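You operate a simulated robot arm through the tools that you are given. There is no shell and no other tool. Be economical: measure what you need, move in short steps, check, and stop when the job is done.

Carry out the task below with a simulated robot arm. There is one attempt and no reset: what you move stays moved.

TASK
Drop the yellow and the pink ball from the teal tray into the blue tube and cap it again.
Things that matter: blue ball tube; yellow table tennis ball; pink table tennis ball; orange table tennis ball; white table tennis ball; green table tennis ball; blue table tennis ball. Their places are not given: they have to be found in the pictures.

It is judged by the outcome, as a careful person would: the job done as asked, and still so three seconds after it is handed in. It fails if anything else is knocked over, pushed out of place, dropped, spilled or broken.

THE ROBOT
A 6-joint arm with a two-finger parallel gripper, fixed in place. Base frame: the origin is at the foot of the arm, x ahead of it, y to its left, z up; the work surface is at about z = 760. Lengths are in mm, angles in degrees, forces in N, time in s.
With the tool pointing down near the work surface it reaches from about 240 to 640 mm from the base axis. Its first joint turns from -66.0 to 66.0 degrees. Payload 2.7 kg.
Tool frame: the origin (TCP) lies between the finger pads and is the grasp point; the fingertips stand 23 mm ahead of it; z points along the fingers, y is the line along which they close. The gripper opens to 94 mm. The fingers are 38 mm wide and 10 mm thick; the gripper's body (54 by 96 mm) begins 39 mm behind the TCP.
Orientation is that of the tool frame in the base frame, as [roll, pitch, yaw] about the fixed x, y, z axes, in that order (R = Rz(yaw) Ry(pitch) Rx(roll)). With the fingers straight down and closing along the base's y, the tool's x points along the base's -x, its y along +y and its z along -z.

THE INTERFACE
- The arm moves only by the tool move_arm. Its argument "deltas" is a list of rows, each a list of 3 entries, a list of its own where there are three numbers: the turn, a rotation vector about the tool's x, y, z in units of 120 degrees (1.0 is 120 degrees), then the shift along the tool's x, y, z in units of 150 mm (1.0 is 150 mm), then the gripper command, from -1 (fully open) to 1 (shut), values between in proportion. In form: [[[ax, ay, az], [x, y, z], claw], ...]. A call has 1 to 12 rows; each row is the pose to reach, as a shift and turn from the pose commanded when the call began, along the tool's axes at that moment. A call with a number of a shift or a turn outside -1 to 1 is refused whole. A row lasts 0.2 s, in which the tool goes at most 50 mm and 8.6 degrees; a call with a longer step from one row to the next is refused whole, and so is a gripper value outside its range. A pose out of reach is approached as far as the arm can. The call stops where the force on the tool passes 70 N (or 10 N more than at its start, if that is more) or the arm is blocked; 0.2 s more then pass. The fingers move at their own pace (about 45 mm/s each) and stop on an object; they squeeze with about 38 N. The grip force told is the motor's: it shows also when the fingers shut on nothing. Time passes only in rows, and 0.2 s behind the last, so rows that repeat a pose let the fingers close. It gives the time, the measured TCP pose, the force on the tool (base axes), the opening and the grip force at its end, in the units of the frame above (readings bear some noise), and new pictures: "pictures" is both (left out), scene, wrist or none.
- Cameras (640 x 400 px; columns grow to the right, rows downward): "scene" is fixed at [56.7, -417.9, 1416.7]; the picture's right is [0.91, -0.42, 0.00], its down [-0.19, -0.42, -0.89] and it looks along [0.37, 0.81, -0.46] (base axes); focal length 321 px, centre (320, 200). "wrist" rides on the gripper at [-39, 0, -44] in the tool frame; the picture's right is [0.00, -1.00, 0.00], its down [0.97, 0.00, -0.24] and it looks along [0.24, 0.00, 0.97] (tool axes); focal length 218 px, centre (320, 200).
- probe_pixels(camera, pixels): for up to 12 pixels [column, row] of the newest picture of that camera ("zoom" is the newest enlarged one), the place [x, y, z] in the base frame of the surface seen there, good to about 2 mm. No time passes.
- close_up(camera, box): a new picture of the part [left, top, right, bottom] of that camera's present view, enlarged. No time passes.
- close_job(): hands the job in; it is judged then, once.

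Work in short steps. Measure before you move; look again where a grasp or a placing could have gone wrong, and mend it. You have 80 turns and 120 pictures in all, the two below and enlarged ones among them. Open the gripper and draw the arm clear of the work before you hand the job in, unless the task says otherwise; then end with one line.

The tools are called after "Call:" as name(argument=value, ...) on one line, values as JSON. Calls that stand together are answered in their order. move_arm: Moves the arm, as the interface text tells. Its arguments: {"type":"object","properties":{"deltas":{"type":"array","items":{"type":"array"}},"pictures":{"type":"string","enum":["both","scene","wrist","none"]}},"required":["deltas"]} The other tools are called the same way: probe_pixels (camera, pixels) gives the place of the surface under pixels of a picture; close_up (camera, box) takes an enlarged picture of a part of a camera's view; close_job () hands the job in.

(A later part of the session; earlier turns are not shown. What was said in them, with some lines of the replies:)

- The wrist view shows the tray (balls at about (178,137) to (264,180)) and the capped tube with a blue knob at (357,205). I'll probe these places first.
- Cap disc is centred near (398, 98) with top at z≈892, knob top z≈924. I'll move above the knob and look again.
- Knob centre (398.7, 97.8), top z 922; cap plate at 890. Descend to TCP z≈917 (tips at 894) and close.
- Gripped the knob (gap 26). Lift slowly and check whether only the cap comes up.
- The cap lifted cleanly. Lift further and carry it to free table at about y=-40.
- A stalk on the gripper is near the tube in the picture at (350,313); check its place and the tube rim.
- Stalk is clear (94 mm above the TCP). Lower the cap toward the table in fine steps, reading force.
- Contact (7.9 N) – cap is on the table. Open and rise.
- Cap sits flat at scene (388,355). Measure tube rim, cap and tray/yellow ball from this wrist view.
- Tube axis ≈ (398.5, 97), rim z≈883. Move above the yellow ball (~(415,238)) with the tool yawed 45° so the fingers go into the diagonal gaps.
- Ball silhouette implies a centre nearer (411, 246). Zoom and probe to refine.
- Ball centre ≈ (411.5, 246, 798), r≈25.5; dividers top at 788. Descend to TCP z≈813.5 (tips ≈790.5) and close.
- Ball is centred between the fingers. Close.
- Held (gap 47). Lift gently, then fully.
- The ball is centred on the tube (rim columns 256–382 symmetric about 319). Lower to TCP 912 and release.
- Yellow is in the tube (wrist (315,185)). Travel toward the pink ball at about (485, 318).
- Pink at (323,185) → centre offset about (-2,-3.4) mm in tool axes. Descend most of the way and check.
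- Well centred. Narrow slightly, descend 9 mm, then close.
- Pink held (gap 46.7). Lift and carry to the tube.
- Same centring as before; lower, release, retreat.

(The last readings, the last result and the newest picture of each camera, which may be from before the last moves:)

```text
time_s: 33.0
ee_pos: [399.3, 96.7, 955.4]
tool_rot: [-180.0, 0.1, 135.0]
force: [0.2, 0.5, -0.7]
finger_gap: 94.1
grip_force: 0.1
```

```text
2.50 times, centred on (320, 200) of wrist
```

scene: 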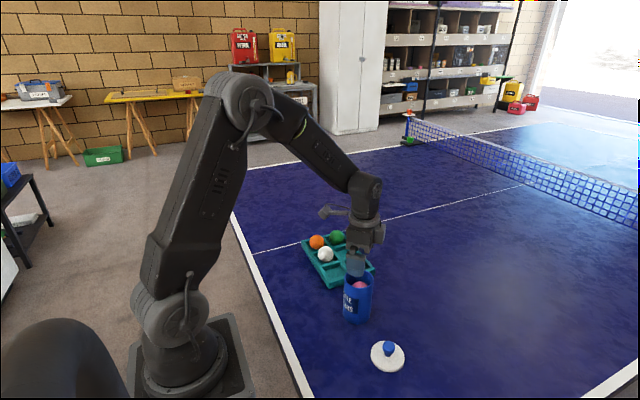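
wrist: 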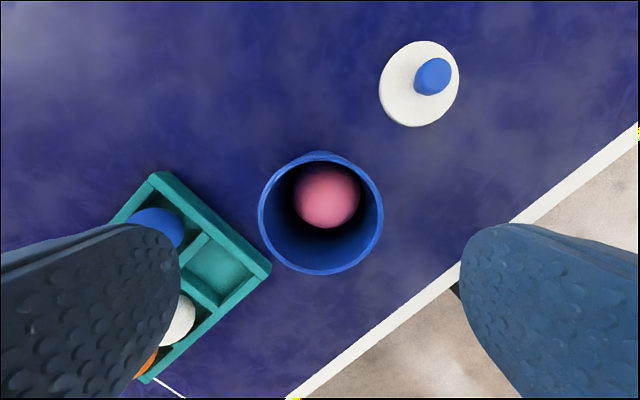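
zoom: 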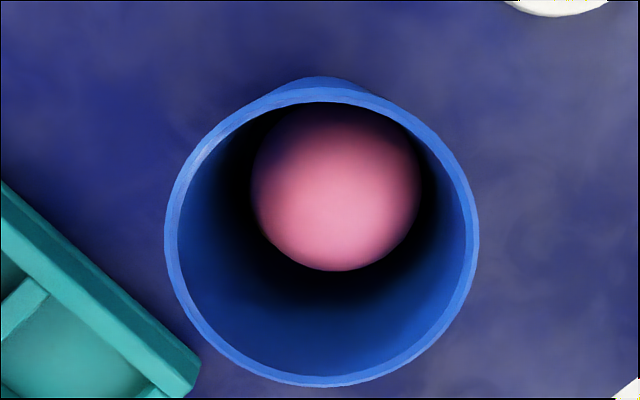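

Both balls are in. Measure the rim, pink's top, and cap knob.

Call:
probe_pixels(camera="wrist", pixels=[[328, 195], [261, 212], [380, 212], [320, 273], [320, 154], [277, 252], [364, 252], [433, 76], [420, 82], [440, 70], [400, 60], [400, 115]])

Call:
move_arm(deltas=[[[0, 0, -0.0625], [-0.11, -0.11, 0], -1], [[0, 0, -0.125], [-0.22, -0.22, 0], -1], [[0, 0, -0.1875], [-0.33, -0.33, 0], -1], [[0, 0, -0.25], [-0.44, -0.44, 0], -1], [[0, 0, -0.3125], [-0.55, -0.55, 0], -1], [[0, 0, -0.375], [-0.645, -0.645, 0], -1], [[0, 0, -0.375], [-0.645, -0.645, 0], -1]])

```text
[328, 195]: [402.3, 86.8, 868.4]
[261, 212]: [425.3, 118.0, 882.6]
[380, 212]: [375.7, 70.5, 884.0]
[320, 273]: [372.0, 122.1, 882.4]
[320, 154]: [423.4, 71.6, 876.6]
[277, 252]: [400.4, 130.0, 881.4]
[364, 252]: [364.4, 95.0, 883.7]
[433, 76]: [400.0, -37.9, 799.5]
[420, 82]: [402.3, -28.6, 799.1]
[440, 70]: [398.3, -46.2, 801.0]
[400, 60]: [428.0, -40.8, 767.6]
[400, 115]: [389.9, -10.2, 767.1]
```

```text
time_s: 34.6
ee_pos: [399.1, -40.1, 956.6]
tool_rot: [179.9, 0.0, -179.9]
force: [0.1, -0.3, 0.1]
finger_gap: 94.0
grip_force: 0.1
```

scene: 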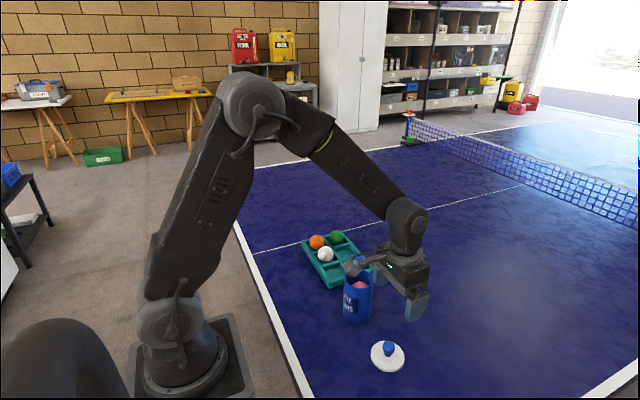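
wrist: 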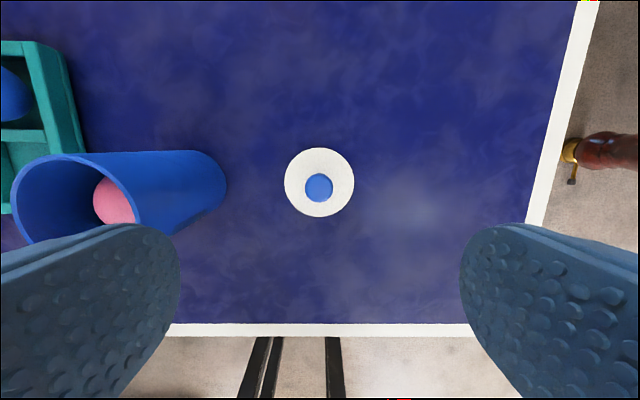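

Call:
move_arm(deltas=[[[0, 0, 0], [-0.003, 0, 0.3], -1], [[0, 0, 0], [-0.003, 0, 0.6], -1], [[0, 0, 0], [-0.003, 0, 0.85], -1], [[0, 0, 0], [-0.003, 0, 1.0], -1], [[0, 0, 0], [-0.003, 0, 1.0], -1]], pictures="wrist")

```text
time_s: 35.8
ee_pos: [399.3, -40.7, 807.1]
tool_rot: [-179.9, 0.0, -180.0]
force: [0.1, 0.4, 0.0]
finger_gap: 93.9
grip_force: 0.1
```

wrist: 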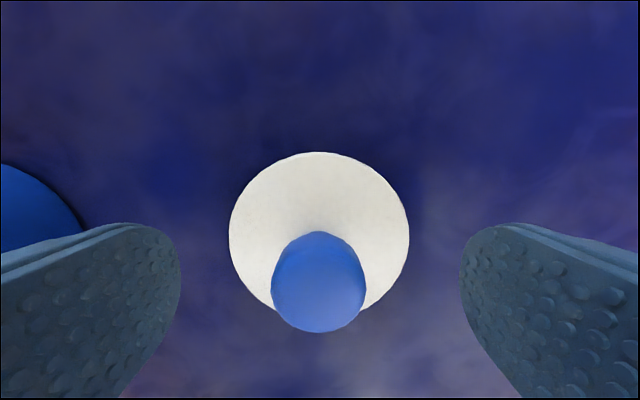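

Centred. Descend 13 mm and close on the knob, then lift slightly.

Call:
move_arm(deltas=[[[0, 0, 0], [0, 0, 0.05], -0.5], [[0, 0, 0], [0, 0, 0.087], -0.2], [[0, 0, 0], [0, 0, 0.087], 1], [[0, 0, 0], [0, 0, 0.087], 1], [[0, 0, 0], [0, 0, 0.087], 1], [[0, 0, 0], [0, 0, 0.087], 1], [[0, 0, 0], [0, 0, 0.087], 1], [[0, 0, 0], [0, 0, 0.087], 1], [[0, 0, 0], [0, 0, 0], 1], [[0, 0, 0], [0, 0, -0.15], 1]])

```text
time_s: 38.0
ee_pos: [398.9, -40.2, 829.9]
tool_rot: [-180.0, 0.0, 180.0]
force: [0.3, 0.6, -1.4]
finger_gap: 26.3
grip_force: 38.2
```

scene: 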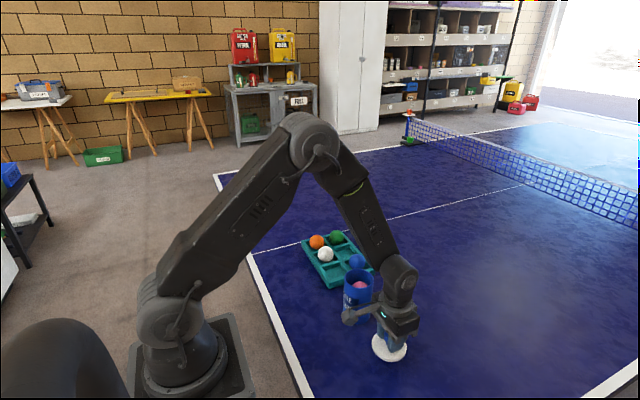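
wrist: 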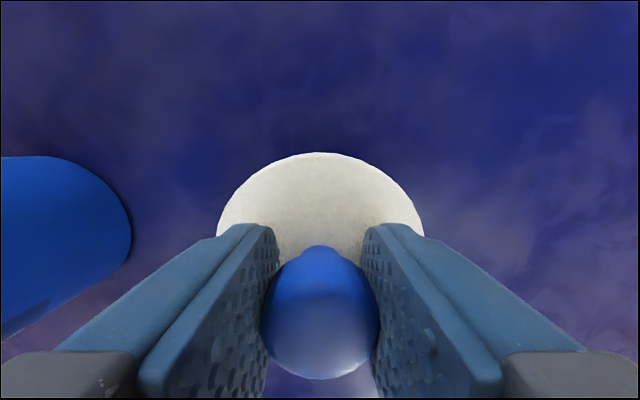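

Cap held. Raise and carry back above the tube.

Call:
move_arm(deltas=[[[0, 0, 0], [0, 0, -0.3], 1], [[0, 0, 0], [0, 0, -0.6], 1], [[0, 0, 0], [0, 0, -0.85], 1], [[0, 0, 0], [0, 0.2, -0.85], 1], [[0, 0, 0], [0, 0.45, -0.85], 1], [[0, 0, 0], [0, 0.7, -0.85], 1], [[0, 0, 0], [0, 0.85, -0.85], 1], [[0, 0, 0], [0, 0.921, -0.85], 1], [[0, 0, 0], [0, 0.921, -0.85], 1], [[0, 0, 0], [0, 0.921, -0.85], 1]])

Call:
close_up(camera="scene", box=[310, 220, 420, 330])

```text
time_s: 40.2
ee_pos: [399.9, 99.1, 955.9]
tool_rot: [-180.0, -0.1, -180.0]
force: [-0.1, -0.6, -0.1]
finger_gap: 26.5
grip_force: 38.0
```

scene: 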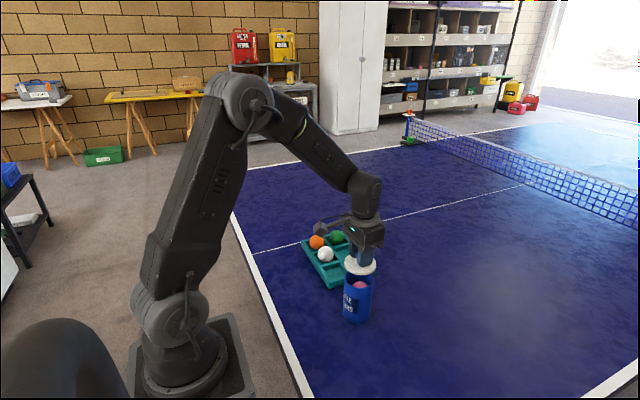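
wrist: 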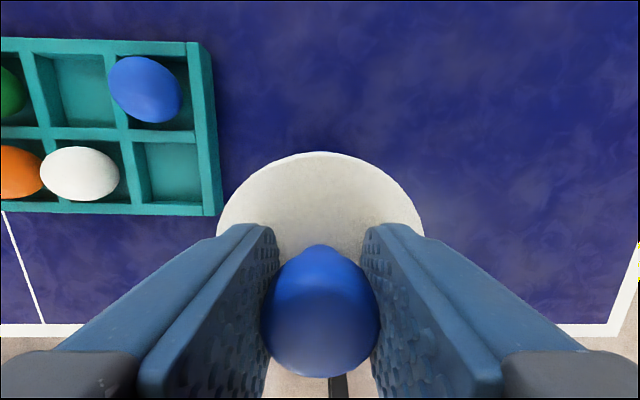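

```text
3.64 times, centred on (365, 275) of scene
```

zoom: 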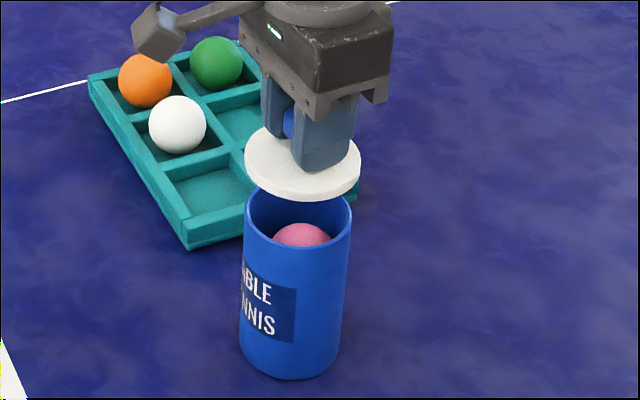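

Lower to about z=923, then fine steps until contact.

Call:
move_arm(deltas=[[[0, 0, 0], [0, 0, 0.1], 1], [[0, 0, 0], [0, 0, 0.18], 1], [[0, 0, 0], [0, 0, 0.22], 1], [[0, 0, 0], [0, 0, 0.22], 1]], pictures="scene")

Call:
close_up(camera="scene", box=[330, 250, 390, 300])

```text
time_s: 41.2
ee_pos: [399.8, 98.1, 922.9]
tool_rot: [-180.0, 0.0, 180.0]
force: [-0.6, 0.4, -0.3]
finger_gap: 26.4
grip_force: 37.8
```

scene: 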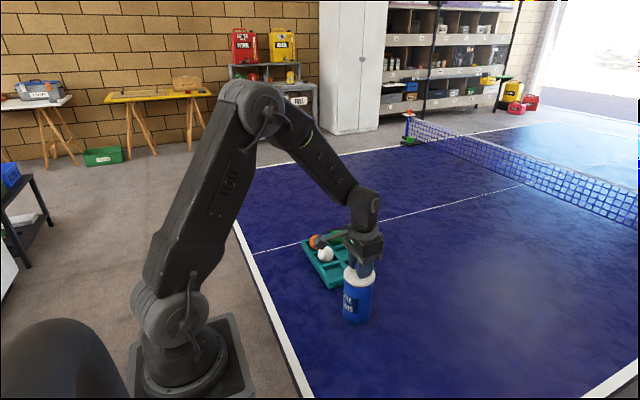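

```text
8.00 times, centred on (360, 275) of scene
```

zoom: 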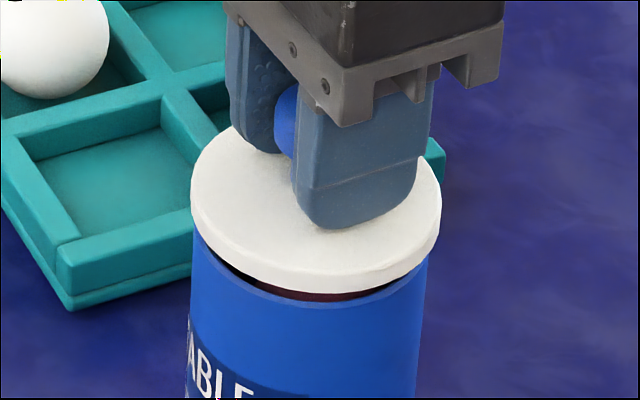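

Call:
move_arm(deltas=[[[0, 0, 0], [0, -0.003, 0.02], 1]], pictures="none")

Call:
move_arm(deltas=[[[0, 0, 0], [0, 0, 0.01], 1]], pictures="none")

Call:
move_arm(deltas=[[[0, 0, 0], [0, 0, 0.007], 1]], pictures="none")

```text
time_s: 41.6
ee_pos: [399.2, 98.1, 919.7]
tool_rot: [-180.0, 0.0, 180.0]
force: [-0.1, 0.7, -0.6]
finger_gap: 26.2
grip_force: 38.4
```

```text
time_s: 42.0
ee_pos: [398.4, 96.7, 918.6]
tool_rot: [180.0, 0.0, -180.0]
force: [0.0, 0.9, 0.5]
finger_gap: 26.6
grip_force: 37.7
```

```text
time_s: 42.4
ee_pos: [399.6, 96.9, 916.1]
tool_rot: [-179.9, 0.0, 180.0]
force: [0.5, 0.0, -0.7]
finger_gap: 26.4
grip_force: 38.4
```

Call:
move_arm(deltas=[[[0, 0, 0], [0, 0, 0.007], 1]], pictures="none")

Call:
close_up(camera="scene", box=[330, 250, 390, 300])

```text
time_s: 42.8
ee_pos: [400.4, 97.4, 916.4]
tool_rot: [180.0, 0.0, 180.0]
force: [-0.3, -0.1, 0.1]
finger_gap: 26.2
grip_force: 38.2
```

```text
8.00 times, centred on (360, 275) of scene
```

zoom: 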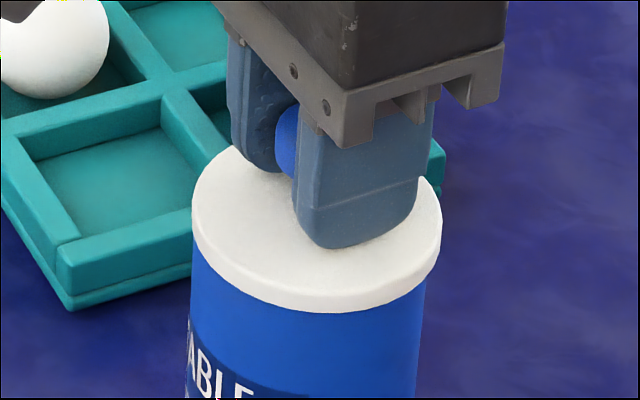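

Call:
move_arm(deltas=[[[0, 0, 0], [0, 0, 0.007], 1]], pictures="none")

Call:
move_arm(deltas=[[[0, 0, 0], [0, 0, 0.005], 1]], pictures="none")

```text
time_s: 43.2
ee_pos: [398.4, 97.1, 917.2]
tool_rot: [-180.0, 0.1, -179.9]
force: [-6.8, 1.5, 19.4]
finger_gap: 26.1
grip_force: 38.2
```

```text
time_s: 43.6
ee_pos: [400.1, 96.7, 915.7]
tool_rot: [180.0, 0.2, -179.9]
force: [-12.5, 0.8, 39.7]
finger_gap: 26.4
grip_force: 37.8
```

Seated (39.7 N). Back off the pressure, release gently and rise.

Call:
move_arm(deltas=[[[0, 0, 0], [0, 0, -0.01], 1], [[0, 0, 0], [0, 0, -0.01], 1], [[0, 0, 0], [0, 0, -0.01], -0.2], [[0, 0, 0], [0, 0, -0.01], -1], [[0, 0, 0], [0, 0, -0.01], -1], [[0, 0, 0], [0, 0, -0.01], -1], [[0, 0, 0], [0, 0, -0.01], -1], [[0, 0, 0], [0, 0, -0.2], -1], [[0, 0, 0], [0, 0, -0.5], -1], [[0, 0, 0], [0, 0, -0.8], -1], [[0, 0, 0], [0, 0, -1], -1], [[0, 0, 0], [0, 0, -1], -1]])

Call:
close_up(camera="scene", box=[300, 220, 410, 330])

Call:
probe_pixels(camera="wrist", pixels=[[320, 200], [320, 160], [300, 200], [340, 200], [320, 230]])

```text
time_s: 46.2
ee_pos: [397.5, 97.4, 1064.4]
tool_rot: [180.0, -0.1, 179.9]
force: [-0.2, 0.2, -0.3]
finger_gap: 94.1
grip_force: 0.1
```

scene: 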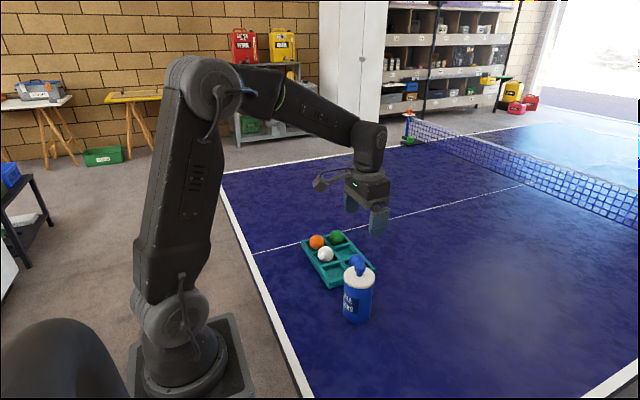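
wrist: 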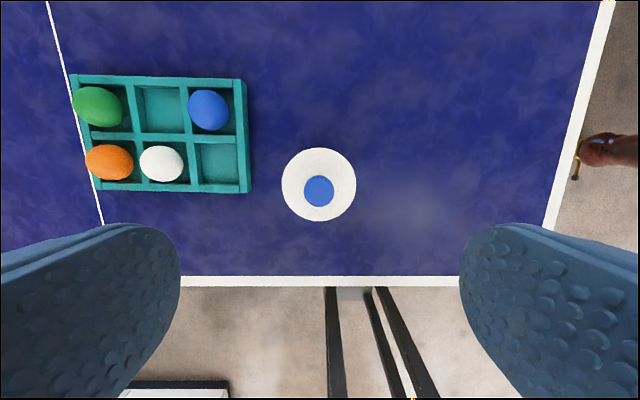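

```text
3.64 times, centred on (355, 275) of scene
```

zoom: 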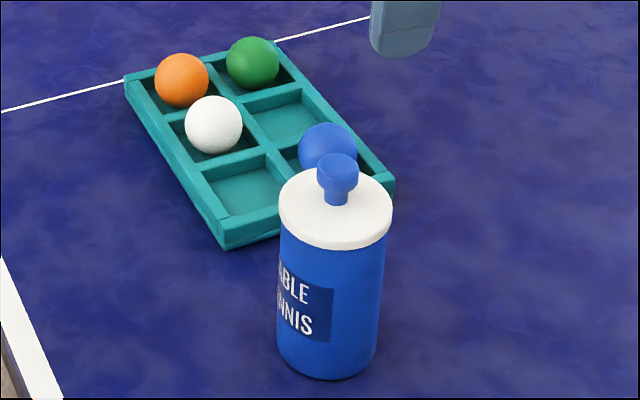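

```text
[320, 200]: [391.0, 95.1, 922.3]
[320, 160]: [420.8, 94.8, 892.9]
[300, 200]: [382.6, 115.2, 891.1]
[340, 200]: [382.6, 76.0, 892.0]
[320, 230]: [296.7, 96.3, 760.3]
```

The cap looks seated as originally; check its levelness quickly.

Call:
probe_pixels(camera="wrist", pixels=[[320, 152], [320, 168], [287, 182], [295, 192], [351, 182], [345, 195], [320, 215], [310, 214], [330, 214]])

Call:
close_up(camera="scene", box=[335, 250, 385, 325])

```text
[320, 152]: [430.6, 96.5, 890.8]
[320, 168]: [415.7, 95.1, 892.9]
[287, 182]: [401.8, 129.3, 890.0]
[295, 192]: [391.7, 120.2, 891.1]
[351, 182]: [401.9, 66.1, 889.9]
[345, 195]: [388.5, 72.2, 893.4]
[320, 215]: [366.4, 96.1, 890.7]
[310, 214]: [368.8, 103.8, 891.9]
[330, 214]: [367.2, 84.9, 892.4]
```

```text
5.33 times, centred on (360, 288) of scene
```

zoom: 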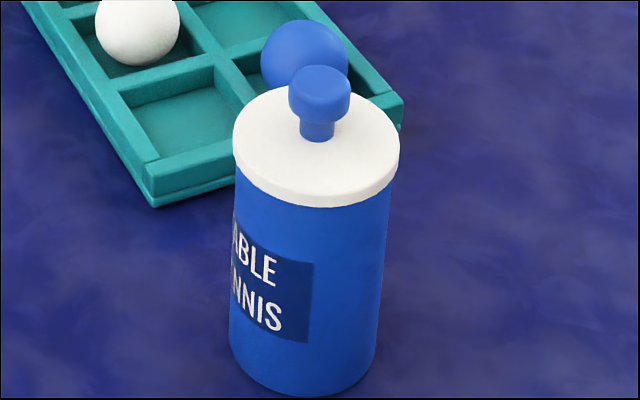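

The cap is level and seated, the other balls are undisturbed, and the arm is clear with the gripper open. Handing in.

Call:
close_job()

```text
The job is handed in.
```

The yellow and pink balls are in the blue tube with its cap seated level again; the other four balls and the tray are where they were.
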